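You operate a simulated robot arm through the tools that you are given. There is no shell and no other tool. Be economical: measure what you need, move in short steps, check, and stop when the job is done.

You are at the controls of a simulated robot arm. One attempt, no reset.

TASK
Put the 12 die from the free end of the island top on the brown dated cedar block there and the 15 die on the green glasses.

Only the result counts: the job must be done as asked and must still hold three seconds after the hand-in. Knocking over, shifting, dropping, spilling or breaking anything else fails it.

THE ROBOT
A 7-joint arm with a two-finger parallel gripper, fixed in place. Base frame: the origin is at the foot of the arm, x ahead of it, y to its left, z up; the work surface is at about z = 0. Units: m, rad, N and s.
With the tool pointing down near the work surface it reaches from about 0.24 to 0.62 m from the base axis. Its first joint turns from -1.152 to 1.152 rad. Payload 2.6 kg.
The tool frame sits at the grasp point between the pads (the TCP): z along the fingers, y along the line on which they close. The tips reach 0.03 m beyond it. The gripper opens to 0.094 m. The fingers are 0.028 m wide and 0.01 m thick; the gripper's body (0.05 by 0.096 m) begins 0.055 m behind the TCP.
Orientation is that of the tool frame in the base frame, as a unit quaternion [w, x, y, z]. With the fingers straight down and closing along the base's y, the tool's x points along the base's -x, its y along +y and its z along -z.

THE INTERFACE
- The arm moves only by the tool drive_tool. Its argument "steps" is a list that holds one entry, the list of rows, each a list of 4 numbers: the shift along the tool's x, y, z in units of 400 mm (1.0 is 400 mm), then the turn about the tool's z in units of 45 degrees (1.0 is 45 degrees). In form: [[[dx, dy, dz, spin], ...]]. A call has 1 to 12 rows; each row is the pose to reach, as a shift and turn from the pose commanded when the call began, along the tool's axes at that moment. "grip" is the finger opening in m, from 0 to 0.094, set as the call begins (left out, the last holds). A call with a number of a shift or a turn outside -1 to 1 is refused whole. Each row takes 0.2 s and may step no farther than 0.05 m and 0.15 rad from the row before; otherwise, or with a gripper value out of range, the whole call is refused. A pose out of reach is approached as far as the arm can. The call stops where the force on the tool passes 40 N (or 10 N more than at its start, if that is more) or the arm is blocked; 0.2 s more then pass. The fingers move at their own pace (about 0.072 m/s each) and stop on an object; they squeeze with about 25 N. The grip force told is the motor's: it shows also when the fingers shut on nothing. Time passes only in rows, and 0.2 s behind the last, so rows that repeat a pose let the fingers close. The reply holds the time, the measured pose of the TCP, the force on the tool along the base axes, the opening and the grip force, in the units named above and with some noise.
- Cameras (640 x 400 px; columns grow to the right, rows downward): "scene" is fixed at [0.0332, 0.4327, 0.5576]; the picture's right is [-0.78, -0.62, 0.00], its down [-0.39, 0.50, -0.77] and it looks along [0.48, -0.61, -0.63] (base axes); focal length 346 px, centre (320, 200). "wrist" rides on the gripper at [0.076, 0.014, -0.103] in the tool frame; the picture's right is [-0.18, 0.98, 0.00], its down [-0.75, -0.14, -0.64] and it looks along [-0.63, -0.12, 0.77] (tool axes); focal length 243 px, centre (320, 200). There is no depth. A picture from a camera that has moved, and an enlarged one, comes with that camera's place and axes in the base frame and with its lens.
- camera(camera): a new picture of that camera. The clock stands still meanwhile.
- close_up(camera, box): a new picture of the part [left, top, right, bottom] of that camera's present view, enlarged. The clock stands still meanwhile.
- finish_job(): hands the job in; it is judged then, once.

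Work in short steps. Places have to be worked out from the pictures, the camera data and where the tool is seen: move nearer, look again, correct. Check each grasp and each placing, and mend what went wrong. You have 90 turns and 46 pictures in all, those below and enlarged ones among them. Open the gripper and draw the arm clear of the work before you hand the job in, unless the task says otherwise; then end with one line.

The tools are called after "Emit:" by a JSON object that holds its "name" and its "arguments". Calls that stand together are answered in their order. drive_tool: Moves the arm, as the interface text tells. Its arguments: {"type":"object","properties":{"steps":{"type":"array","items":{"type":"array","items":{"type":"array","items":{"type":"number"}}}},"grip":{"type":"number"}},"required":["steps"]} The other tools are called the same way: camera (camera) takes a picture; close_up (camera, box) takes an enlarged picture of a part of a camera's view; finish_job () hands the job in.

At the start:

```text
time: 0.0
eef_pos: [0.4193, 0.1196, 0.281]
tool_rot: [0.0, -0.001, 1.0, 0.0]
wrist_force: [-0.1, -0.2, -0.3]
width: 0.0941
finger_force: 0.1
```

scene: 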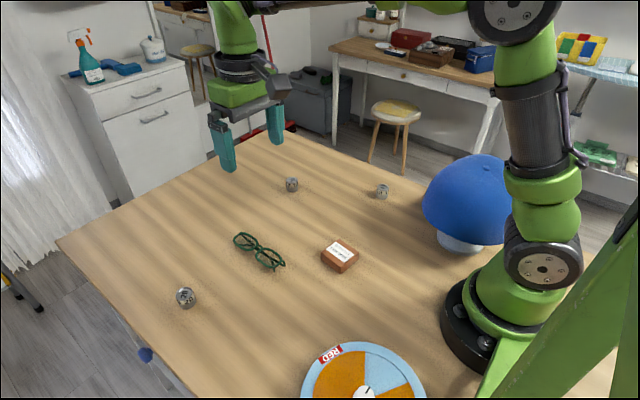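
wrist: 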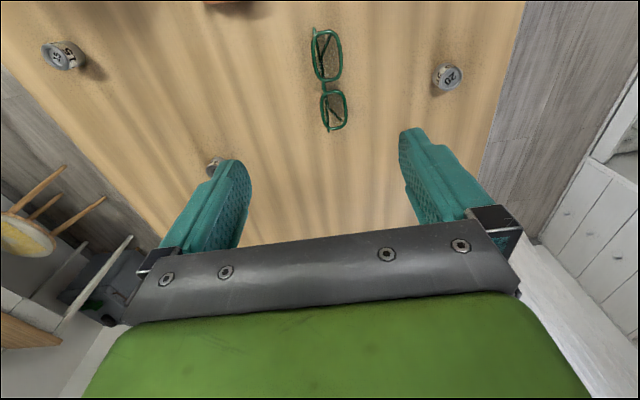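

I see three dice, a pair of green glasses and a brown block. I'll enlarge them to read the dice.

Emit:
{"name": "close_up", "arguments": {"camera": "scene", "box": [260, 160, 420, 260]}}

Emit:
{"name": "close_up", "arguments": {"camera": "scene", "box": [150, 220, 310, 320]}}

Emit:
{"name": "close_up", "arguments": {"camera": "wrist", "box": [20, 0, 260, 180]}}

```text
4.00 times, centred on (340, 210) of scene
camera zoom: at [0.0332, 0.4327, 0.5576], right [-0.78, -0.62, 0.0], down [-0.39, 0.5, -0.77], along [0.48, -0.61, -0.63], focal length 1385 px, centre (240, 160)
```

zoom: 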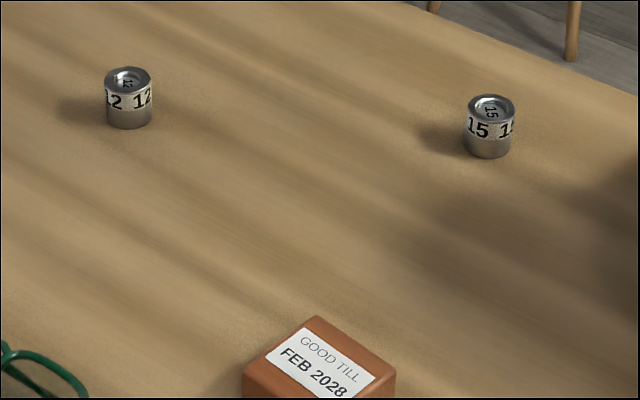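

```text
4.00 times, centred on (230, 270) of scene
camera zoom: at [0.0332, 0.4327, 0.5576], right [-0.78, -0.62, 0.0], down [-0.39, 0.5, -0.77], along [0.48, -0.61, -0.63], focal length 1385 px, centre (680, -80)
```

zoom: 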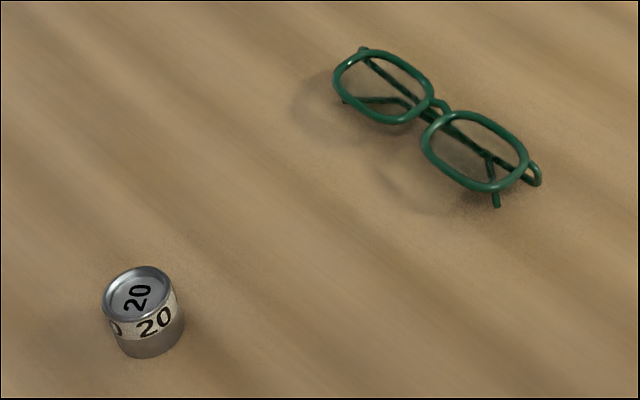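

```text
2.22 times, centred on (140, 90) of wrist
camera zoom: at [0.3437, 0.1327, 0.382], right [0.18, 0.98, 0.0], down [0.75, -0.14, 0.64], along [0.63, -0.12, -0.77], focal length 539 px, centre (720, 444)
```

zoom: 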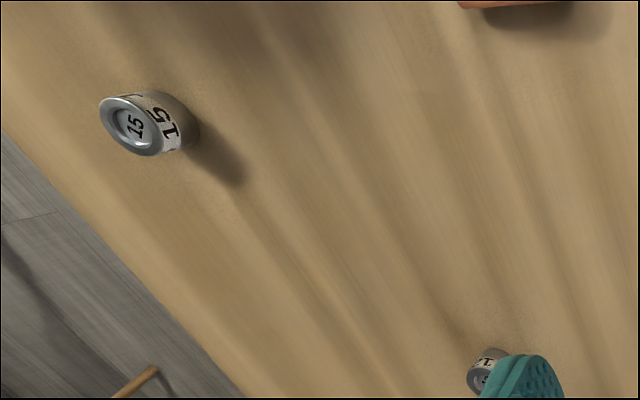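

The 12 die is near (0.54,-0.09), the 15 near (0.34,-0.215), the block near (0.306,0.02) and the glasses near (0.44,0.12). I'll look at the glasses closer from the wrist.

Emit:
{"name": "close_up", "arguments": {"camera": "wrist", "box": [260, 15, 420, 140]}}

Emit:
{"name": "close_up", "arguments": {"camera": "scene", "box": [220, 220, 300, 280]}}

```text
3.20 times, centred on (340, 78) of wrist
camera zoom: at [0.3437, 0.1327, 0.382], right [0.18, 0.98, 0.0], down [0.75, -0.14, 0.64], along [0.63, -0.12, -0.77], focal length 776 px, centre (256, 592)
```

zoom: 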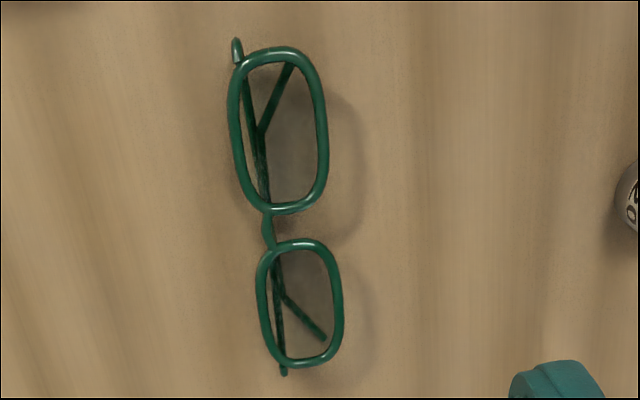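

```text
6.67 times, centred on (260, 250) of scene
camera zoom: at [0.0332, 0.4327, 0.5576], right [-0.78, -0.62, 0.0], down [-0.39, 0.5, -0.77], along [0.48, -0.61, -0.63], focal length 2308 px, centre (720, -133)
```

zoom: 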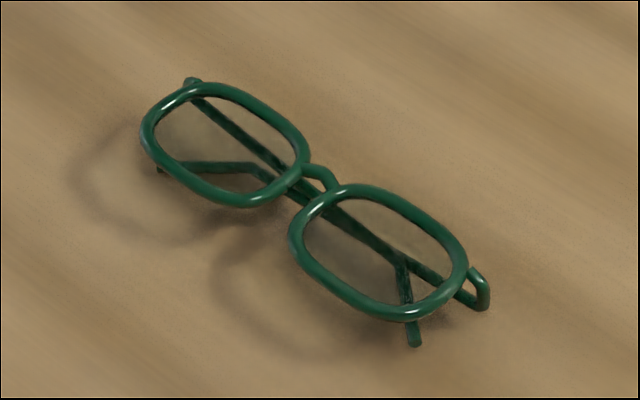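

The lens centres triangulate to about (0.40,0.130) and (0.47,0.129), with z ≈ 0.03. I'm moving to look at the 12 die from nearby.

Emit:
{"name": "drive_tool", "arguments": {"steps": [[[-0.03, -0.089, 0.033, 0], [-0.06, -0.178, 0.067, 0], [-0.09, -0.267, 0.1, 0], [-0.118, -0.356, 0.133, 0], [-0.148, -0.445, 0.167, 0], [-0.1775, -0.534, 0.2, 0], [-0.1775, -0.534, 0.2, 0]]]}}

Emit:
{"name": "camera", "arguments": {"camera": "wrist"}}

```text
time: 1.6
eef_pos: [0.4916, -0.0963, 0.2022]
tool_rot: [0.0, 0.001, 1.0, 0.001]
wrist_force: [-0.4, 0.0, -0.1]
width: 0.0937
finger_force: 0.0
```

```text
38 pictures are left
camera wrist: at [0.4152, -0.0814, 0.3036], right [0.18, 0.98, 0.0], down [0.75, -0.14, 0.64], along [0.63, -0.12, -0.77], focal length 243 px, centre (320, 200)
```

wrist: 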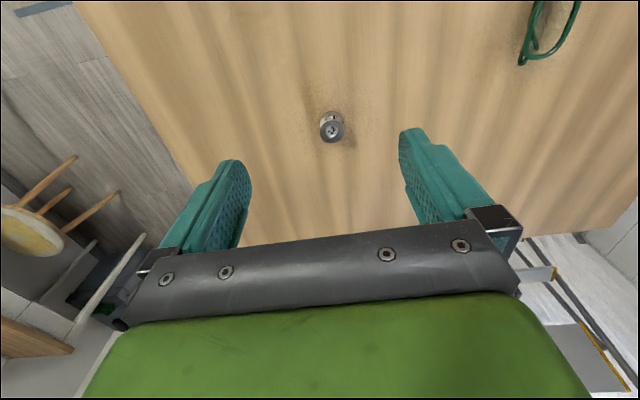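

Emit:
{"name": "close_up", "arguments": {"camera": "wrist", "box": [290, 95, 370, 150]}}

```text
7.27 times, centred on (330, 122) of wrist
camera zoom: at [0.4152, -0.0814, 0.3036], right [0.18, 0.98, 0.0], down [0.75, -0.14, 0.64], along [0.63, -0.12, -0.77], focal length 1764 px, centre (247, 764)
```

zoom: 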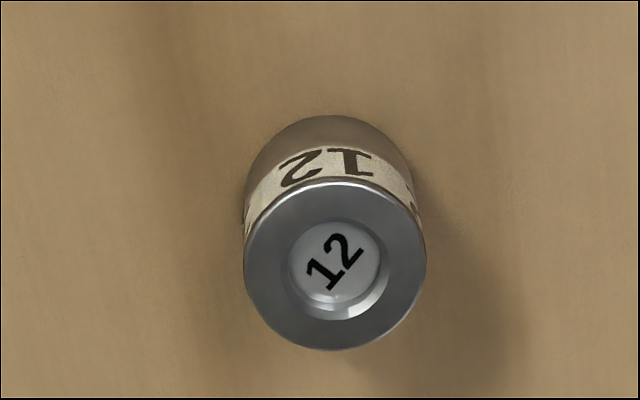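

The 12 die is 0.03 m across and about 0.028 m tall, centred at (0.5385,-0.090). I'll move over it and descend to z ≈ 0.04.

Emit:
{"name": "drive_tool", "arguments": {"steps": [[[-0.06, 0.005, 0.06, 0], [-0.118, 0.011, 0.12, 0], [-0.118, 0.011, 0.2, 0], [-0.118, 0.011, 0.28, 0], [-0.118, 0.011, 0.34, 0], [-0.118, 0.011, 0.4, 0], [-0.118, 0.011, 0.4, 0]]]}}

Emit:
{"name": "camera", "arguments": {"camera": "wrist"}}

Emit:
{"name": "close_up", "arguments": {"camera": "scene", "box": [230, 130, 350, 205]}}

```text
time: 3.2
eef_pos: [0.5382, -0.0902, 0.0406]
tool_rot: [0.0, 0.001, 1.0, 0.0]
wrist_force: [0.0, 0.0, 0.3]
width: 0.0941
finger_force: 0.1
```

```text
36 pictures are left
camera wrist: at [0.4622, -0.0755, 0.1422], right [0.18, 0.98, 0.0], down [0.75, -0.14, 0.64], along [0.63, -0.12, -0.77], focal length 243 px, centre (320, 200)
```

wrist: 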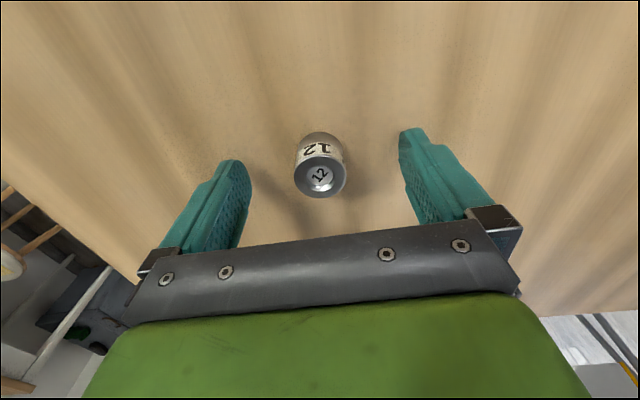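

```text
5.33 times, centred on (290, 168) of scene
camera zoom: at [0.0332, 0.4327, 0.5576], right [-0.78, -0.62, 0.0], down [-0.39, 0.5, -0.77], along [0.48, -0.61, -0.63], focal length 1847 px, centre (480, 373)
```

zoom: 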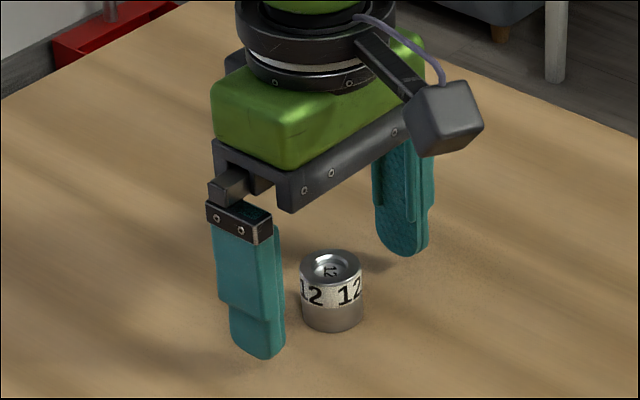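

The die is centred between the fingers. Closing the gripper.

Emit:
{"name": "drive_tool", "arguments": {"steps": [[[0, 0, 0, 0], [0, 0, 0, 0], [0, 0, 0, 0], [0, 0, 0, 0]]], "grip": 0.01}}

Emit:
{"name": "drive_tool", "arguments": {"steps": [[[0, 0, -0.04, 0], [0, 0, -0.12, 0], [0, 0, -0.22, 0], [0, 0, -0.22, 0]]]}}

Emit:
{"name": "close_up", "arguments": {"camera": "scene", "box": [230, 80, 390, 180]}}

```text
time: 4.2
eef_pos: [0.5381, -0.0903, 0.0404]
tool_rot: [-0.001, 0.0, 1.0, -0.001]
wrist_force: [0.1, 0.0, 0.1]
width: 0.0289
finger_force: 25.3
```

```text
time: 5.2
eef_pos: [0.5399, -0.0903, 0.1288]
tool_rot: [0.0, 0.0, 1.0, 0.0]
wrist_force: [0.0, 0.0, -0.8]
width: 0.0098
finger_force: 0.1
```

```text
4.00 times, centred on (310, 130) of scene
camera zoom: at [0.0332, 0.4327, 0.5576], right [-0.78, -0.62, 0.0], down [-0.39, 0.5, -0.77], along [0.48, -0.61, -0.63], focal length 1385 px, centre (360, 480)
```

zoom: 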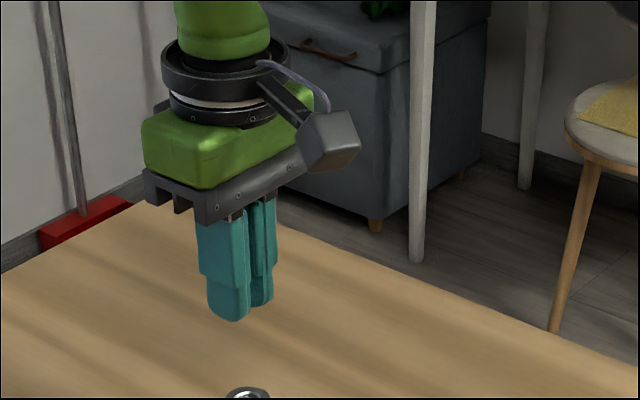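

The die slipped out on the lift and stayed on the table. I'll check where it stands now.

Emit:
{"name": "camera", "arguments": {"camera": "wrist"}}

Emit:
{"name": "close_up", "arguments": {"camera": "scene", "box": [250, 150, 330, 200]}}

```text
33 pictures are left
camera wrist: at [0.4637, -0.0757, 0.2297], right [0.18, 0.98, 0.0], down [0.75, -0.14, 0.64], along [0.63, -0.12, -0.77], focal length 243 px, centre (320, 200)
```

wrist: 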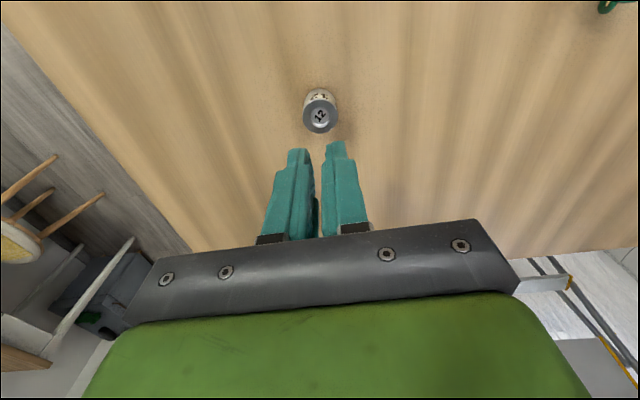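

```text
8.00 times, centred on (290, 175) of scene
camera zoom: at [0.0332, 0.4327, 0.5576], right [-0.78, -0.62, 0.0], down [-0.39, 0.5, -0.77], along [0.48, -0.61, -0.63], focal length 2770 px, centre (560, 400)
```

zoom: 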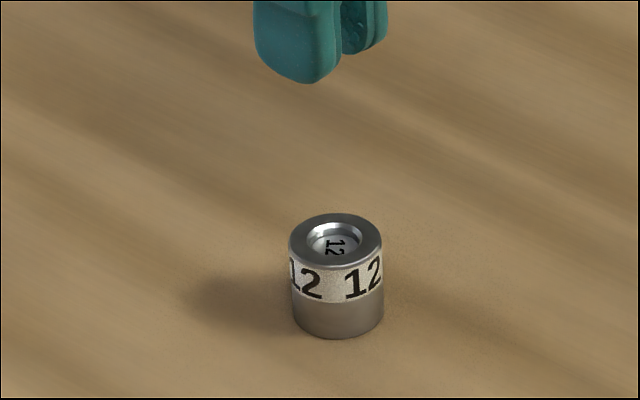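

The die stands upright at about (0.540,-0.090). I'll grasp it lower this time, with the tips about 4 mm off the table, and lift gently.

Emit:
{"name": "drive_tool", "arguments": {"steps": [[[0, 0, 0, 0], [-0.003, 0, 0.08, 0], [-0.003, 0, 0.16, 0], [-0.003, 0, 0.21, 0], [-0.003, 0, 0.236, 0], [-0.003, 0, 0.236, 0]]], "grip": 0.07}}

Emit:
{"name": "drive_tool", "arguments": {"steps": [[[0, 0, 0, 0], [0, 0, 0, 0], [0, 0, 0, 0], [0, 0, 0, 0], [0, 0, 0, 0]]], "grip": 0.0}}

Emit:
{"name": "drive_tool", "arguments": {"steps": [[[0, 0, -0.005, 0], [0, 0, -0.01, 0], [0, 0, -0.015, 0], [0, 0, -0.02, 0], [0, 0, -0.025, 0]]]}}

```text
time: 6.6
eef_pos: [0.5413, -0.0906, 0.0349]
tool_rot: [0.0, 0.0, 1.0, 0.0]
wrist_force: [0.9, 1.1, 0.1]
width: 0.0699
finger_force: 0.0
```

```text
time: 7.8
eef_pos: [0.5407, -0.0902, 0.0339]
tool_rot: [0.0, 0.0, 1.0, 0.001]
wrist_force: [0.8, 0.9, 0.2]
width: 0.0291
finger_force: 24.9
```

```text
time: 9.0
eef_pos: [0.5402, -0.0905, 0.0433]
tool_rot: [0.0, 0.001, 1.0, -0.001]
wrist_force: [0.2, -0.2, -2.1]
width: 0.0295
finger_force: 25.0
```

The width is held at 0.029 and the load is about 2 N. I'll lift slowly further and check.

Emit:
{"name": "drive_tool", "arguments": {"steps": [[[0, 0, -0.01, 0], [0, 0, -0.02, 0], [0, 0, -0.035, 0], [0, 0, -0.05, 0], [0, 0, -0.07, 0], [0, 0, -0.09, 0], [0, 0, -0.11, 0], [0, 0, -0.13, 0], [0, 0, -0.14, 0]]]}}

Emit:
{"name": "close_up", "arguments": {"camera": "scene", "box": [230, 100, 350, 175]}}

```text
time: 11.0
eef_pos: [0.5394, -0.0915, 0.1018]
tool_rot: [0.001, 0.0, 1.0, 0.0]
wrist_force: [-0.2, -0.1, -1.1]
width: 0.0289
finger_force: 24.8
```

```text
5.33 times, centred on (290, 138) of scene
camera zoom: at [0.0332, 0.4327, 0.5576], right [-0.78, -0.62, 0.0], down [-0.39, 0.5, -0.77], along [0.48, -0.61, -0.63], focal length 1847 px, centre (480, 533)
```

zoom: 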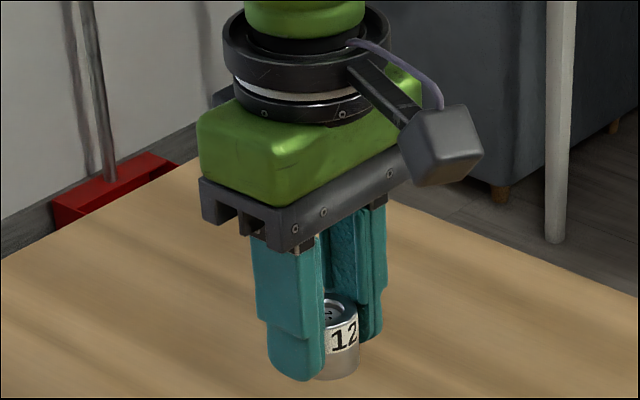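

The die is held firmly. I'm carrying it smoothly toward the block.

Emit:
{"name": "drive_tool", "arguments": {"steps": [[[0.03, 0.012, -0.01, 0], [0.08, 0.035, -0.03, 0], [0.14, 0.06, -0.05, 0], [0.2, 0.085, -0.06, 0], [0.26, 0.11, -0.06, 0], [0.32, 0.135, -0.06, 0], [0.38, 0.16, -0.06, 0], [0.44, 0.185, -0.06, 0], [0.5, 0.21, -0.06, 0], [0.55, 0.23, -0.06, 0], [0.58, 0.245, -0.06, 0], [0.6, 0.25, -0.06, 0]]]}}

Emit:
{"name": "camera", "arguments": {"camera": "wrist"}}

Emit:
{"name": "close_up", "arguments": {"camera": "scene", "box": [280, 180, 400, 280]}}

```text
time: 13.6
eef_pos: [0.298, 0.0086, 0.1241]
tool_rot: [0.0, 0.0, 1.0, 0.0]
wrist_force: [-0.9, 0.6, -1.4]
width: 0.0295
finger_force: 25.0
```

```text
30 pictures are left
camera wrist: at [0.2227, 0.0237, 0.2258], right [0.18, 0.98, 0.0], down [0.75, -0.14, 0.64], along [0.63, -0.12, -0.77], focal length 243 px, centre (320, 200)
```

wrist: 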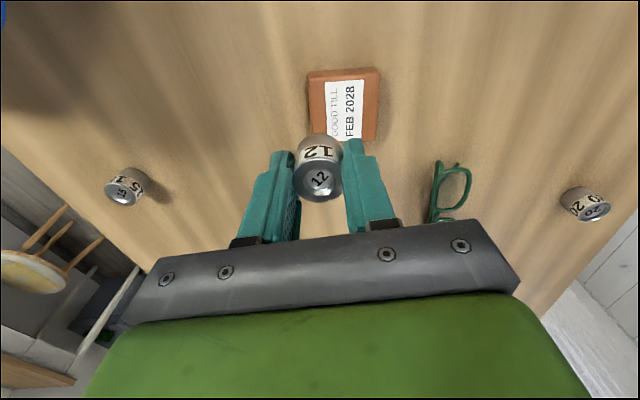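

```text
4.00 times, centred on (340, 230) of scene
camera zoom: at [0.0332, 0.4327, 0.5576], right [-0.78, -0.62, 0.0], down [-0.39, 0.5, -0.77], along [0.48, -0.61, -0.63], focal length 1385 px, centre (240, 80)
```

zoom: 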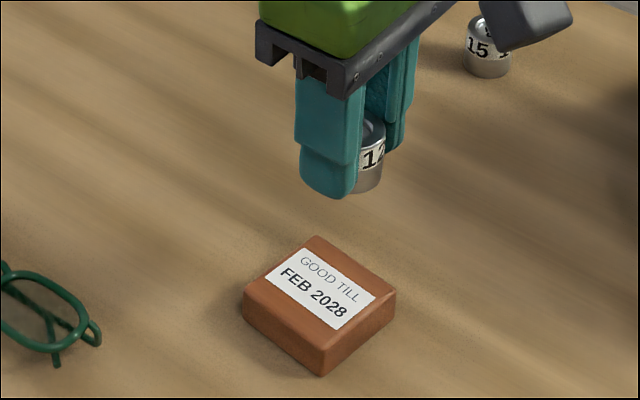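

The block's top is centred near (0.299,0.029) at z ≈ 0.02. I'll centre over it and descend to just above the contact height.

Emit:
{"name": "drive_tool", "arguments": {"steps": [[[0, 0.015, 0, 0], [-0.002, 0.035, 0, 0], [-0.003, 0.051, 0, 0], [-0.003, 0.051, 0.03, 0], [-0.003, 0.051, 0.06, 0], [-0.003, 0.051, 0.09, 0], [-0.003, 0.051, 0.11, 0], [-0.003, 0.051, 0.125, 0], [-0.003, 0.051, 0.135, 0], [-0.003, 0.051, 0.14, 0]]]}}

Emit:
{"name": "camera", "arguments": {"camera": "wrist"}}

Emit:
{"name": "close_up", "arguments": {"camera": "scene", "box": [290, 200, 390, 280]}}

```text
time: 15.8
eef_pos: [0.2998, 0.0277, 0.0673]
tool_rot: [0.0, 0.0, 1.0, 0.0]
wrist_force: [-0.8, -0.8, -1.6]
width: 0.0289
finger_force: 25.4
```

```text
28 pictures are left
camera wrist: at [0.2242, 0.0434, 0.1694], right [0.18, 0.98, 0.0], down [0.75, -0.14, 0.64], along [0.63, -0.12, -0.77], focal length 243 px, centre (320, 200)
```

wrist: 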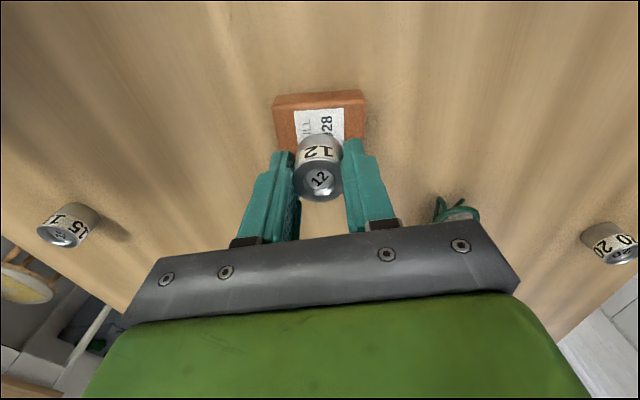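

```text
5.00 times, centred on (340, 240) of scene
camera zoom: at [0.0332, 0.4327, 0.5576], right [-0.78, -0.62, 0.0], down [-0.39, 0.5, -0.77], along [0.48, -0.61, -0.63], focal length 1731 px, centre (220, 0)
```

zoom: 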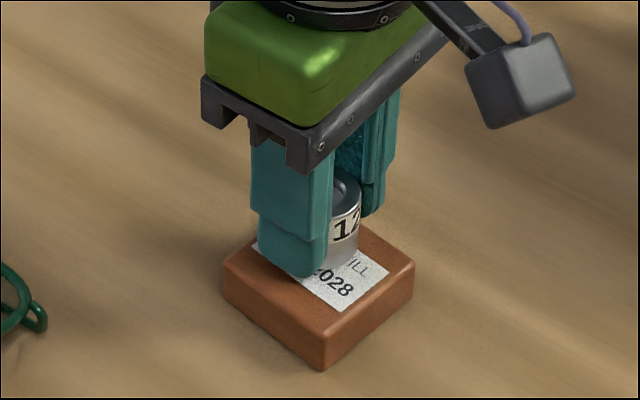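

The die is well within the block's top and still about 1 cm above it. Lowering in small steps while watching the force.

Emit:
{"name": "drive_tool", "arguments": {"steps": [[[0, 0, 0.005, 0], [0, 0, 0.01, 0], [0, 0, 0.015, 0], [0, 0, 0.02, 0]]]}}

Emit:
{"name": "close_up", "arguments": {"camera": "scene", "box": [310, 220, 380, 275]}}

```text
time: 16.8
eef_pos: [0.3, 0.0285, 0.0598]
tool_rot: [0.0, 0.0, 1.0, 0.0]
wrist_force: [0.2, 1.0, -1.6]
width: 0.0291
finger_force: 25.2
```

```text
7.27 times, centred on (345, 248) of scene
camera zoom: at [0.0332, 0.4327, 0.5576], right [-0.78, -0.62, 0.0], down [-0.39, 0.5, -0.77], along [0.48, -0.61, -0.63], focal length 2518 px, centre (138, -146)
```

zoom: 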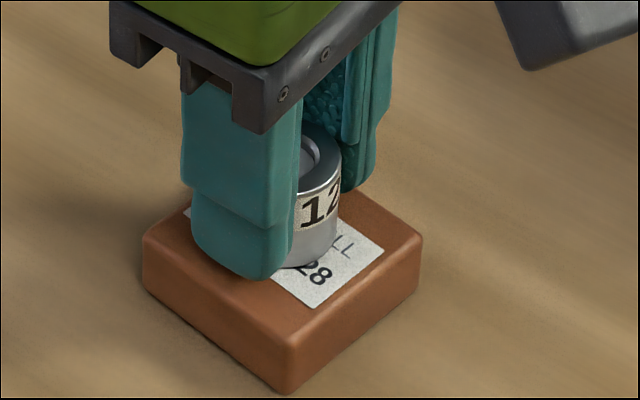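

Emit:
{"name": "drive_tool", "arguments": {"steps": [[[0, 0, 0.0025, 0], [0, 0, 0.005, 0], [0, 0, 0.0075, 0]]]}}

```text
time: 17.6
eef_pos: [0.3025, 0.0303, 0.0571]
tool_rot: [0.001, 0.0, 1.0, 0.001]
wrist_force: [-4.1, -0.1, 19.7]
width: 0.0294
finger_force: 24.8
```

I have contact, at about 20 N. I'll ease up a touch and then open slowly.

Emit:
{"name": "drive_tool", "arguments": {"steps": [[[0, 0, -0.0025, 0], [0, 0, -0.003, 0]]]}}

```text
time: 18.2
eef_pos: [0.3011, 0.0298, 0.0578]
tool_rot: [0.0, 0.0, 1.0, -0.001]
wrist_force: [1.7, -0.1, 1.1]
width: 0.0292
finger_force: 25.5
```

The weight is now on the block. Opening, then lifting straight up.

Emit:
{"name": "drive_tool", "arguments": {"steps": [[[0, 0, 0, 0], [0, 0, 0, 0], [0, 0, 0, 0]]], "grip": 0.06}}

Emit:
{"name": "drive_tool", "arguments": {"steps": [[[0, 0, -0.03, 0], [0, 0, -0.08, 0], [0, 0, -0.15, 0], [0, 0, -0.25, 0], [0, 0, -0.32, 0]]]}}

Emit:
{"name": "close_up", "arguments": {"camera": "scene", "box": [220, 200, 400, 290]}}

Emit:
{"name": "camera", "arguments": {"camera": "wrist"}}

```text
time: 19.0
eef_pos: [0.3011, 0.029, 0.0575]
tool_rot: [0.0, 0.0, 1.0, 0.0]
wrist_force: [0.0, 0.9, 0.4]
width: 0.06
finger_force: 0.0
```

```text
time: 20.2
eef_pos: [0.3007, 0.0314, 0.1875]
tool_rot: [0.0, 0.001, 1.0, 0.0]
wrist_force: [0.0, -0.4, 0.2]
width: 0.0598
finger_force: 0.0
```

```text
3.56 times, centred on (310, 245) of scene
camera zoom: at [0.0332, 0.4327, 0.5576], right [-0.78, -0.62, 0.0], down [-0.39, 0.5, -0.77], along [0.48, -0.61, -0.63], focal length 1231 px, centre (356, 40)
```

zoom: 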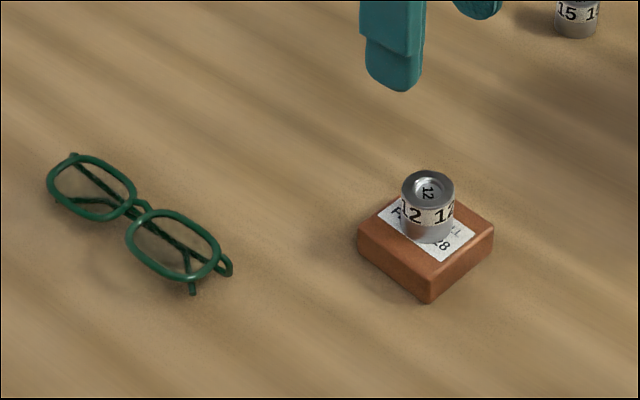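

```text
24 pictures are left
camera wrist: at [0.2239, 0.0448, 0.2894], right [0.18, 0.98, 0.0], down [0.75, -0.14, 0.64], along [0.63, -0.12, -0.77], focal length 243 px, centre (320, 200)
```

wrist: 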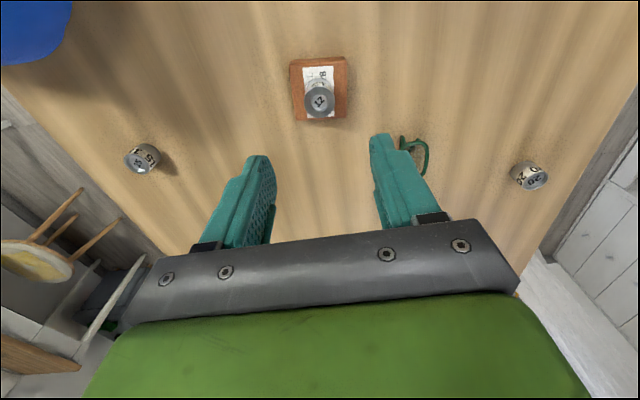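

The 12 die sits well on the block. The 15 die is near (0.342,-0.213), so I'll go above it, keeping clear of the blue lamp.

Emit:
{"name": "drive_tool", "arguments": {"steps": [[[-0.02, -0.08, 0, 0], [-0.04, -0.17, 0, 0], [-0.06, -0.26, 0, 0], [-0.08, -0.35, 0, 0], [-0.093, -0.44, 0, 0], [-0.093, -0.53, 0, 0], [-0.093, -0.607, 0, 0], [-0.093, -0.607, 0, 0]]]}}

Emit:
{"name": "camera", "arguments": {"camera": "wrist"}}

Emit:
{"name": "camera", "arguments": {"camera": "scene"}}

```text
time: 22.0
eef_pos: [0.3375, -0.2144, 0.1879]
tool_rot: [0.0, 0.0, 1.0, -0.001]
wrist_force: [0.9, -0.6, -0.1]
width: 0.0601
finger_force: 0.0
```

```text
23 pictures are left
camera wrist: at [0.2618, -0.1999, 0.2881], right [0.18, 0.98, 0.0], down [0.75, -0.14, 0.64], along [0.63, -0.12, -0.77], focal length 243 px, centre (320, 200)
```

wrist: 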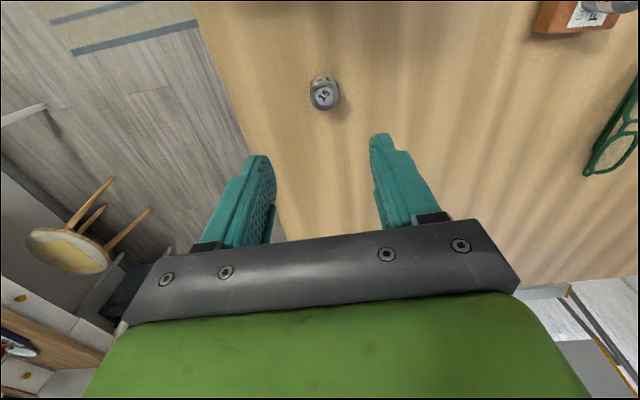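

```text
22 pictures are left
```

scene: 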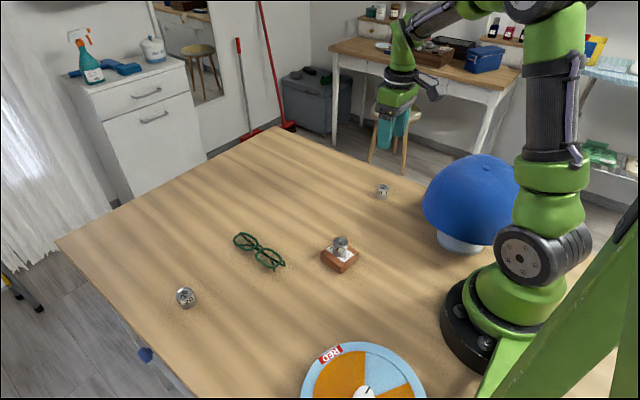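

The 15 die is at (0.3405,-0.211). I'll descend over it with the fingers open.

Emit:
{"name": "drive_tool", "arguments": {"steps": [[[-0.0075, 0.0085, 0.08, 0], [-0.0075, 0.0085, 0.16, 0], [-0.0075, 0.0085, 0.24, 0], [-0.0075, 0.0085, 0.31, 0], [-0.0075, 0.0085, 0.36, 0], [-0.0075, 0.0085, 0.38, 0], [-0.0075, 0.0085, 0.38, 0]]], "grip": 0.08}}

Emit:
{"name": "camera", "arguments": {"camera": "wrist"}}

```text
time: 23.6
eef_pos: [0.3406, -0.2096, 0.033]
tool_rot: [0.0, 0.0, 1.0, -0.001]
wrist_force: [-0.6, -0.2, 0.7]
width: 0.0798
finger_force: 0.0
```

```text
21 pictures are left
camera wrist: at [0.2648, -0.1947, 0.1356], right [0.18, 0.98, 0.0], down [0.75, -0.14, 0.64], along [0.63, -0.12, -0.77], focal length 243 px, centre (320, 200)
```

wrist: 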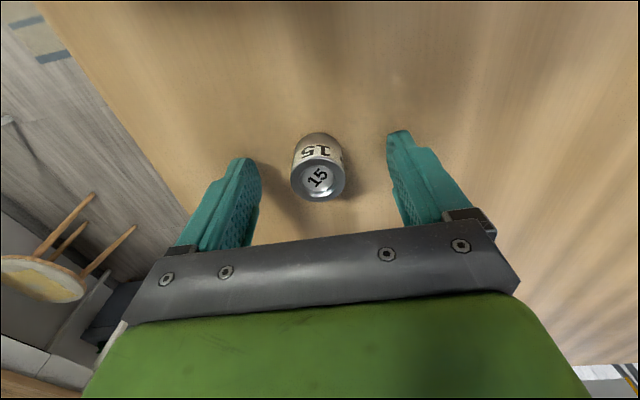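

The die is between the fingers. I'll trim slightly and close.

Emit:
{"name": "drive_tool", "arguments": {"steps": [[[0.005, 0, -0.006, 0], [0.005, 0, -0.006, 0]]]}}

Emit:
{"name": "drive_tool", "arguments": {"steps": [[[0, 0, 0, 0], [0, 0, 0, 0], [0, 0, 0, 0], [0, 0, 0, 0], [0, 0, 0, 0]]], "grip": 0.0}}

Emit:
{"name": "drive_tool", "arguments": {"steps": [[[0, 0, -0.005, 0], [0, 0, -0.01, 0], [0, 0, -0.015, 0], [0, 0, -0.02, 0], [0, 0, -0.03, 0], [0, 0, -0.045, 0], [0, 0, -0.06, 0], [0, 0, -0.08, 0], [0, 0, -0.1, 0], [0, 0, -0.12, 0], [0, 0, -0.135, 0], [0, 0, -0.14, 0]]]}}

Emit:
{"name": "close_up", "arguments": {"camera": "scene", "box": [330, 110, 450, 210]}}

```text
time: 24.2
eef_pos: [0.3391, -0.208, 0.0371]
tool_rot: [0.0, 0.001, 1.0, 0.0]
wrist_force: [0.2, 0.7, -0.9]
width: 0.08
finger_force: 0.1
```

```text
time: 25.4
eef_pos: [0.339, -0.2094, 0.0359]
tool_rot: [0.001, 0.0, 1.0, 0.0]
wrist_force: [0.0, -0.5, 1.8]
width: 0.0288
finger_force: 24.7
```

```text
time: 28.0
eef_pos: [0.3374, -0.2102, 0.0925]
tool_rot: [0.0, 0.0, 1.0, 0.0]
wrist_force: [0.1, 0.7, -0.9]
width: 0.0289
finger_force: 25.0
```

```text
4.00 times, centred on (390, 160) of scene
camera zoom: at [0.0332, 0.4327, 0.5576], right [-0.78, -0.62, 0.0], down [-0.39, 0.5, -0.77], along [0.48, -0.61, -0.63], focal length 1385 px, centre (40, 360)
```

zoom: 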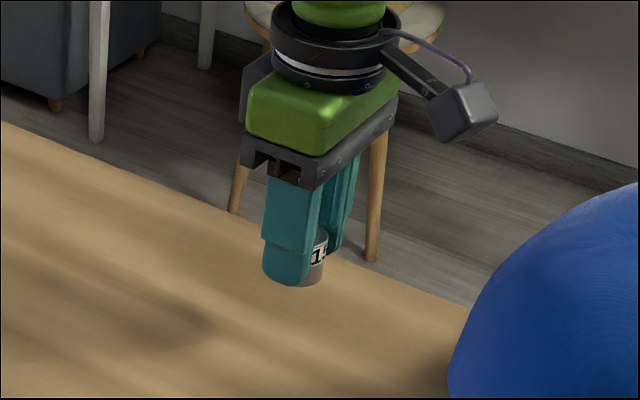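

The 15 die is held. I'll carry it up and over toward the glasses in two smooth legs.

Emit:
{"name": "drive_tool", "arguments": {"steps": [[[-0.01, 0.02, -0.03, 0], [-0.03, 0.05, -0.07, 0], [-0.05, 0.09, -0.11, 0], [-0.07, 0.13, -0.15, 0], [-0.09, 0.18, -0.19, 0], [-0.11, 0.23, -0.22, 0], [-0.13, 0.285, -0.25, 0], [-0.15, 0.34, -0.28, 0], [-0.17, 0.4, -0.3, 0], [-0.185, 0.45, -0.32, 0], [-0.19, 0.49, -0.33, 0], [-0.195, 0.51, -0.335, 0]]]}}

Emit:
{"name": "drive_tool", "arguments": {"steps": [[[-0.003, 0.02, -0.005, 0], [-0.01, 0.06, -0.01, 0], [-0.015, 0.11, -0.02, 0], [-0.02, 0.17, -0.025, 0], [-0.025, 0.23, -0.03, 0], [-0.03, 0.28, -0.034, 0], [-0.035, 0.315, -0.034, 0], [-0.035, 0.328, -0.034, 0], [-0.035, 0.328, -0.034, 0]]]}}

Emit:
{"name": "camera", "arguments": {"camera": "wrist"}}

Emit:
{"name": "close_up", "arguments": {"camera": "wrist", "box": [250, 10, 410, 135]}}

```text
time: 30.6
eef_pos: [0.4173, -0.006, 0.2272]
tool_rot: [0.001, 0.0, 1.0, -0.001]
wrist_force: [-0.7, -0.4, -2.5]
width: 0.029
finger_force: 25.2
```

```text
time: 32.6
eef_pos: [0.4302, 0.1249, 0.2404]
tool_rot: [0.0, 0.0, 1.0, 0.0]
wrist_force: [0.0, -0.7, -1.6]
width: 0.0288
finger_force: 25.3
```

```text
19 pictures are left
camera wrist: at [0.3542, 0.1392, 0.3418], right [0.18, 0.98, 0.0], down [0.75, -0.14, 0.64], along [0.63, -0.12, -0.77], focal length 243 px, centre (320, 200)
```

wrist: 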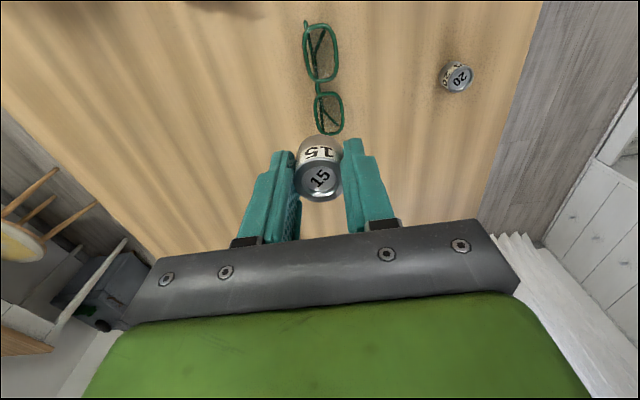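

```text
3.20 times, centred on (330, 72) of wrist
camera zoom: at [0.3542, 0.1392, 0.3418], right [0.18, 0.98, 0.0], down [0.75, -0.14, 0.64], along [0.63, -0.12, -0.77], focal length 776 px, centre (288, 608)
```

zoom: 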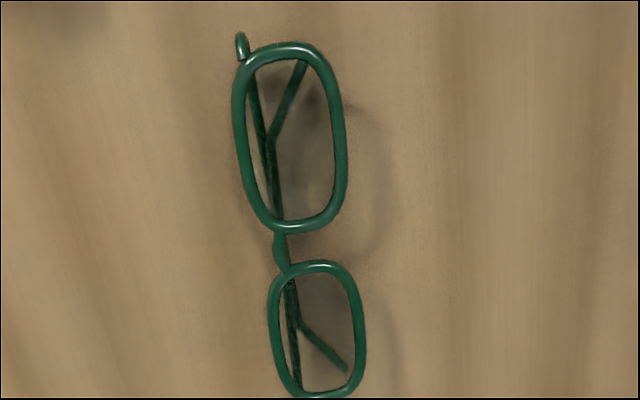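

Rims are near x=0.431 and 0.446 at the bridge, y≈0.13, and the frame seems tilted a little. I'll step aside to −y and lower for a cross-view that measures the height and tilt.

Emit:
{"name": "drive_tool", "arguments": {"steps": [[[0, -0.03, 0.01, 0], [0, -0.08, 0.04, 0], [0, -0.14, 0.08, 0], [0, -0.2, 0.13, 0], [0, -0.25, 0.18, 0], [0, -0.29, 0.23, 0], [0, -0.315, 0.27, 0], [0, -0.325, 0.295, 0], [0, -0.325, 0.3, 0]]]}}

Emit:
{"name": "close_up", "arguments": {"camera": "wrist", "box": [410, 20, 570, 180]}}

Emit:
{"name": "close_up", "arguments": {"camera": "scene", "box": [220, 225, 300, 275]}}

```text
time: 34.6
eef_pos: [0.4313, -0.0048, 0.1187]
tool_rot: [0.0, 0.0, 1.0, 0.0]
wrist_force: [-0.3, 0.0, -1.1]
width: 0.029
finger_force: 25.3
```

```text
2.50 times, centred on (490, 100) of wrist
camera zoom: at [0.3545, 0.0098, 0.2212], right [0.18, 0.98, 0.0], down [0.75, -0.14, 0.64], along [0.63, -0.12, -0.77], focal length 606 px, centre (-105, 450)
```

zoom: 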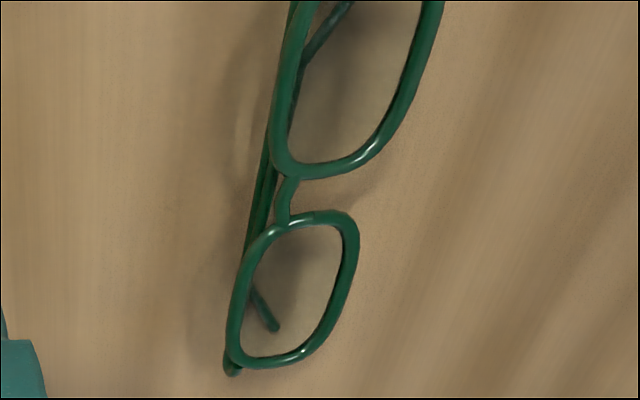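

```text
8.00 times, centred on (260, 250) of scene
camera zoom: at [0.0332, 0.4327, 0.5576], right [-0.78, -0.62, 0.0], down [-0.39, 0.5, -0.77], along [0.48, -0.61, -0.63], focal length 2770 px, centre (800, -200)
```

zoom: 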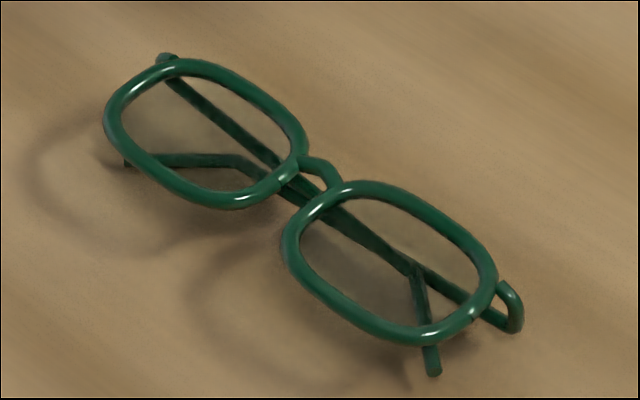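

The cross-view shows the frame is level, with the tube top at about z = 0.028, and the bridge area is centred near (0.4375,0.130). I'll move the die over the bridge so it rests on both inner rims.

Emit:
{"name": "drive_tool", "arguments": {"steps": [[[0, 0.02, 0, 0], [-0.005, 0.06, 0, 0], [-0.01, 0.11, 0, 0], [-0.0155, 0.16, 0, 0], [-0.0155, 0.21, 0, 0], [-0.0155, 0.26, 0, 0], [-0.0155, 0.3, 0, 0], [-0.0155, 0.325, 0, 0], [-0.0155, 0.3395, 0, 0], [-0.0155, 0.3395, 0.04, 0], [-0.0155, 0.3395, 0.08, 0], [-0.0155, 0.3395, 0.095, 0]]]}}

Emit:
{"name": "camera", "arguments": {"camera": "wrist"}}

Emit:
{"name": "close_up", "arguments": {"camera": "scene", "box": [210, 200, 310, 280]}}

```text
time: 37.2
eef_pos: [0.4367, 0.1324, 0.0838]
tool_rot: [0.001, 0.0, 1.0, 0.0]
wrist_force: [0.1, -0.1, -1.6]
width: 0.029
finger_force: 24.5
```

```text
15 pictures are left
camera wrist: at [0.361, 0.1461, 0.1846], right [0.18, 0.98, 0.0], down [0.75, -0.14, 0.64], along [0.63, -0.12, -0.77], focal length 243 px, centre (320, 200)
```

wrist: 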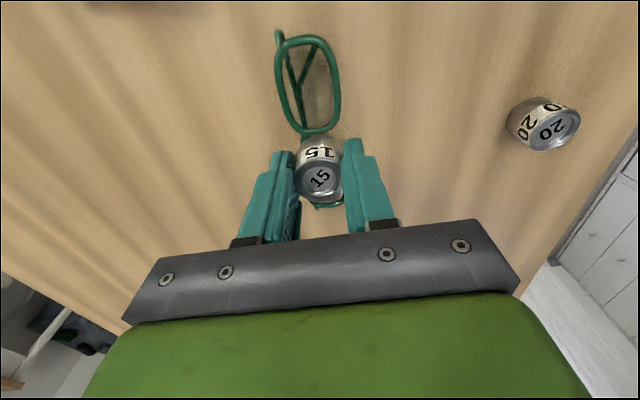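

```text
5.00 times, centred on (260, 240) of scene
camera zoom: at [0.0332, 0.4327, 0.5576], right [-0.78, -0.62, 0.0], down [-0.39, 0.5, -0.77], along [0.48, -0.61, -0.63], focal length 1731 px, centre (620, 0)
```

zoom: 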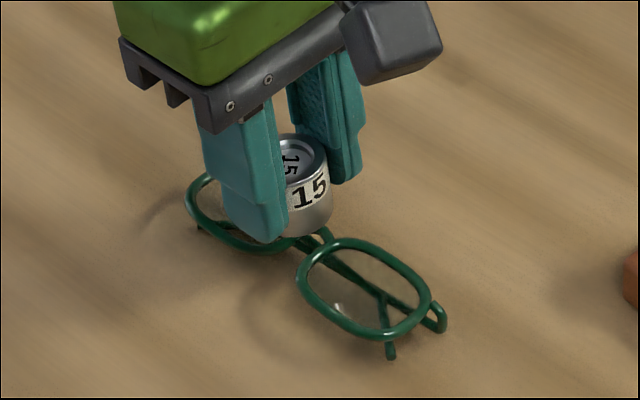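

Wrist triangulation puts the lens at y ≈ 0.131 and the bridge gap at x ≈ 0.436, so the die is aligned. Lowering gently.

Emit:
{"name": "drive_tool", "arguments": {"steps": [[[0, 0, 0.01, 0], [0, 0, 0.02, 0], [0, 0, 0.027, 0], [0, 0, 0.032, 0], [0, 0, 0.036, 0]]]}}

Emit:
{"name": "close_up", "arguments": {"camera": "scene", "box": [220, 220, 300, 280]}}

```text
time: 38.4
eef_pos: [0.4365, 0.1319, 0.0674]
tool_rot: [0.0, 0.0, 1.0, 0.0]
wrist_force: [-0.3, -0.3, -1.8]
width: 0.0289
finger_force: 25.1
```

```text
6.67 times, centred on (260, 250) of scene
camera zoom: at [0.0332, 0.4327, 0.5576], right [-0.78, -0.62, 0.0], down [-0.39, 0.5, -0.77], along [0.48, -0.61, -0.63], focal length 2308 px, centre (720, -133)
```

zoom: 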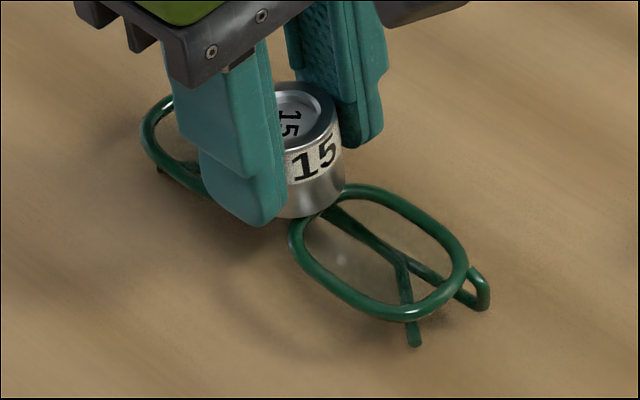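

The die is only a few mm above the frame and there's no contact yet. Continuing 1 mm at a time.

Emit:
{"name": "drive_tool", "arguments": {"steps": [[[0, 0, 0.0025, 0], [0, 0, 0.005, 0]]]}}

Emit:
{"name": "drive_tool", "arguments": {"steps": [[[0, 0, 0.002, 0], [0, 0, 0.002, 0]]]}}

```text
time: 39.0
eef_pos: [0.4379, 0.1317, 0.0644]
tool_rot: [0.001, 0.0, 1.0, -0.001]
wrist_force: [0.5, -0.5, -1.0]
width: 0.0289
finger_force: 25.3
```

```text
time: 39.6
eef_pos: [0.4377, 0.1305, 0.0642]
tool_rot: [0.0, -0.001, 1.0, 0.0]
wrist_force: [-0.7, 0.2, -1.1]
width: 0.0288
finger_force: 25.3
```

Emit:
{"name": "drive_tool", "arguments": {"steps": [[[0, 0, 0.002, 0], [0, 0, 0.002, 0]]]}}

Emit:
{"name": "drive_tool", "arguments": {"steps": [[[0, 0, 0.002, 0], [0, 0, 0.002, 0]]]}}

Emit:
{"name": "close_up", "arguments": {"camera": "scene", "box": [220, 220, 300, 280]}}

```text
time: 40.2
eef_pos: [0.4382, 0.1312, 0.0648]
tool_rot: [0.0, 0.0, 1.0, 0.0]
wrist_force: [-0.1, 0.3, -2.4]
width: 0.0289
finger_force: 24.7
```

```text
time: 40.8
eef_pos: [0.4367, 0.132, 0.0634]
tool_rot: [0.0, 0.0, 1.0, 0.0]
wrist_force: [-0.9, -0.2, -2.2]
width: 0.029
finger_force: 24.9
```

```text
6.67 times, centred on (260, 250) of scene
camera zoom: at [0.0332, 0.4327, 0.5576], right [-0.78, -0.62, 0.0], down [-0.39, 0.5, -0.77], along [0.48, -0.61, -0.63], focal length 2308 px, centre (720, -133)
```

zoom: 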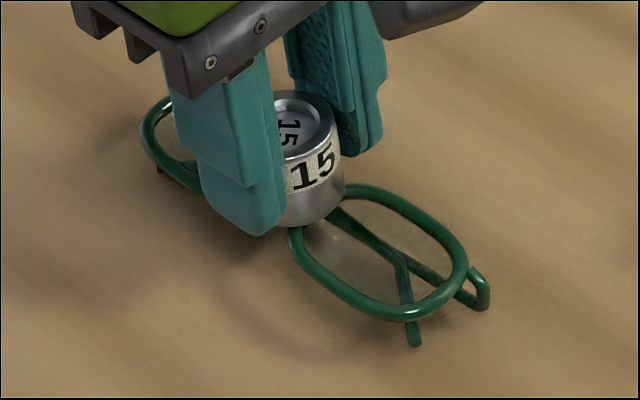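

Still no contact. Going lower.

Emit:
{"name": "drive_tool", "arguments": {"steps": [[[0, 0, 0.003, 0], [0, 0, 0.003, 0]]]}}

Emit:
{"name": "drive_tool", "arguments": {"steps": [[[0, 0, 0.003, 0], [0, 0, 0.003, 0]]]}}

```text
time: 41.4
eef_pos: [0.4383, 0.1319, 0.0617]
tool_rot: [0.0, 0.0, 1.0, 0.0]
wrist_force: [-0.2, -0.1, 2.1]
width: 0.0289
finger_force: 24.9
```

```text
time: 42.0
eef_pos: [0.4386, 0.1319, 0.0618]
tool_rot: [0.0, -0.001, 1.0, 0.001]
wrist_force: [-2.7, 1.0, 13.2]
width: 0.0289
finger_force: 25.7
```

Contact made, at about 13 N. I'll relieve about 1 mm and look before releasing.

Emit:
{"name": "drive_tool", "arguments": {"steps": [[[0, 0, -0.0025, 0], [0, 0, -0.0025, 0]]]}}

Emit:
{"name": "close_up", "arguments": {"camera": "scene", "box": [220, 220, 300, 280]}}

Emit:
{"name": "camera", "arguments": {"camera": "wrist"}}

```text
time: 42.6
eef_pos: [0.4375, 0.131, 0.0624]
tool_rot: [0.001, 0.0, 1.0, 0.0]
wrist_force: [2.5, 1.6, 6.7]
width: 0.0286
finger_force: 25.3
```

```text
6.67 times, centred on (260, 250) of scene
camera zoom: at [0.0332, 0.4327, 0.5577], right [-0.78, -0.62, 0.0], down [-0.39, 0.5, -0.77], along [0.48, -0.61, -0.63], focal length 2308 px, centre (720, -133)
```

zoom: 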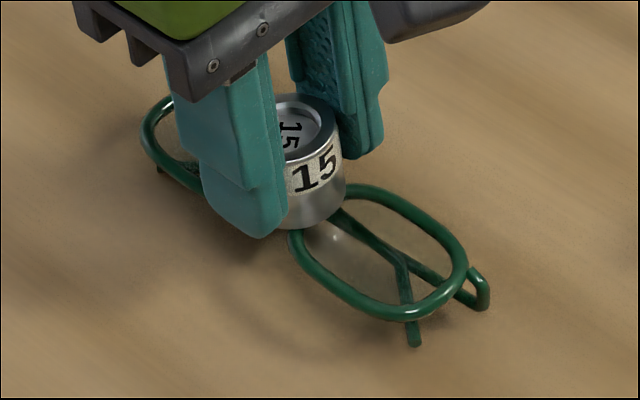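

```text
10 pictures are left
camera wrist: at [0.3608, 0.1455, 0.1635], right [0.18, 0.98, 0.0], down [0.75, -0.14, 0.64], along [0.63, -0.12, -0.77], focal length 243 px, centre (320, 200)
```

wrist: 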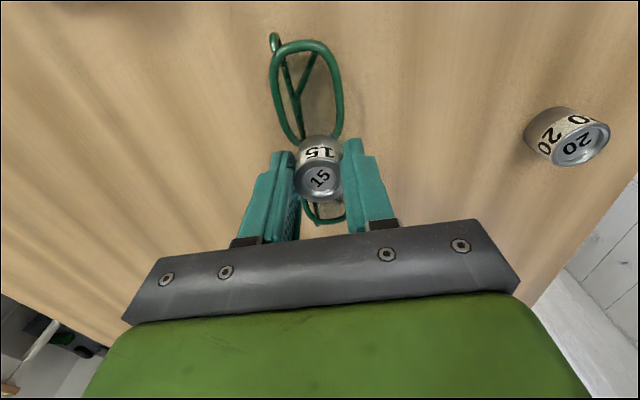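

The glasses haven't moved and the die is seated over the bridge. I'll relieve a bit more, then open a little.

Emit:
{"name": "drive_tool", "arguments": {"steps": [[[0, 0, -0.0012, 0], [0, 0, -0.0012, 0]]]}}

Emit:
{"name": "drive_tool", "arguments": {"steps": [[[0, 0, 0, 0], [0, 0, 0, 0]]], "grip": 0.036}}

Emit:
{"name": "close_up", "arguments": {"camera": "scene", "box": [220, 220, 300, 280]}}

```text
time: 43.2
eef_pos: [0.4377, 0.131, 0.0626]
tool_rot: [0.0, 0.001, 1.0, -0.001]
wrist_force: [1.5, 0.6, 5.6]
width: 0.0288
finger_force: 24.5
```

```text
time: 43.8
eef_pos: [0.4369, 0.1322, 0.0626]
tool_rot: [0.001, 0.0, 1.0, -0.001]
wrist_force: [-0.4, 0.4, -0.1]
width: 0.0364
finger_force: 0.0
```

```text
6.67 times, centred on (260, 250) of scene
camera zoom: at [0.0332, 0.4327, 0.5576], right [-0.78, -0.62, 0.0], down [-0.39, 0.5, -0.77], along [0.48, -0.61, -0.63], focal length 2308 px, centre (720, -133)
```

zoom: 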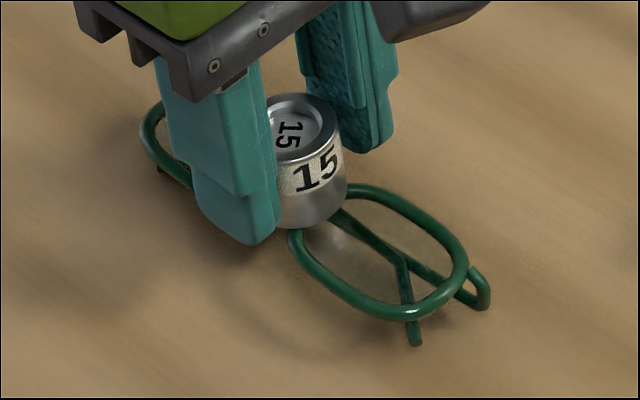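

The die rests upright and stays put on the glasses. Opening further and withdrawing straight up.

Emit:
{"name": "drive_tool", "arguments": {"steps": [[[0, 0, 0, 0], [0, 0, 0, 0], [0, 0, -0.02, 0], [0, 0, -0.06, 0], [0, 0, -0.12, 0], [0, 0, -0.2, 0], [0, 0, -0.3, 0], [0, 0, -0.4, 0]]], "grip": 0.056}}

Emit:
{"name": "close_up", "arguments": {"camera": "scene", "box": [220, 220, 300, 280]}}

Emit:
{"name": "camera", "arguments": {"camera": "scene"}}

```text
time: 45.6
eef_pos: [0.4371, 0.1297, 0.2242]
tool_rot: [0.0, 0.0, 1.0, 0.0]
wrist_force: [0.3, -0.1, 1.2]
width: 0.0561
finger_force: 0.0
```

```text
6.67 times, centred on (260, 250) of scene
camera zoom: at [0.0332, 0.4327, 0.5576], right [-0.78, -0.62, 0.0], down [-0.39, 0.5, -0.77], along [0.48, -0.61, -0.63], focal length 2308 px, centre (720, -133)
```

zoom: 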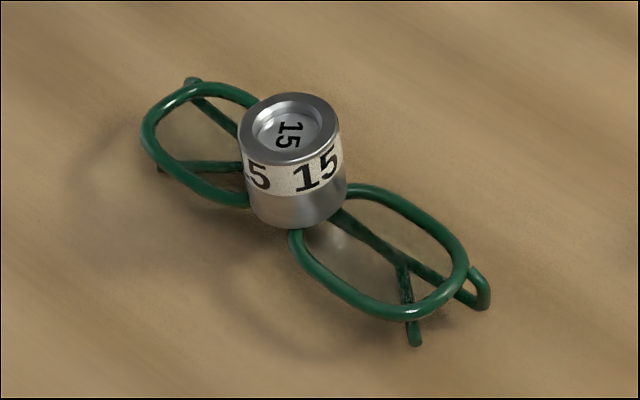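

```text
7 pictures are left
```

scene: 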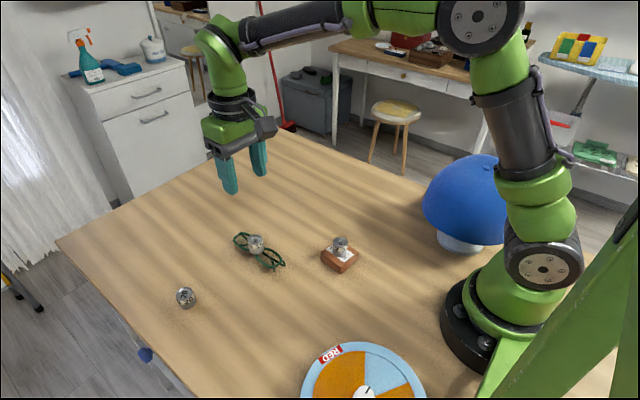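

Both dice are placed and steady, nothing else has moved, and the arm is clear with the gripper open. Handing in.

Emit:
{"name": "finish_job", "arguments": {}}

```text
The job is handed in.
```

The 12 die is on the dated cedar block and the 15 die is on the green glasses, resting across the bridge. Both were steady with the arm clear at hand-in. The 12 die slipped from the gripper on the first lift but stayed upright on the table, and the second grasp held.
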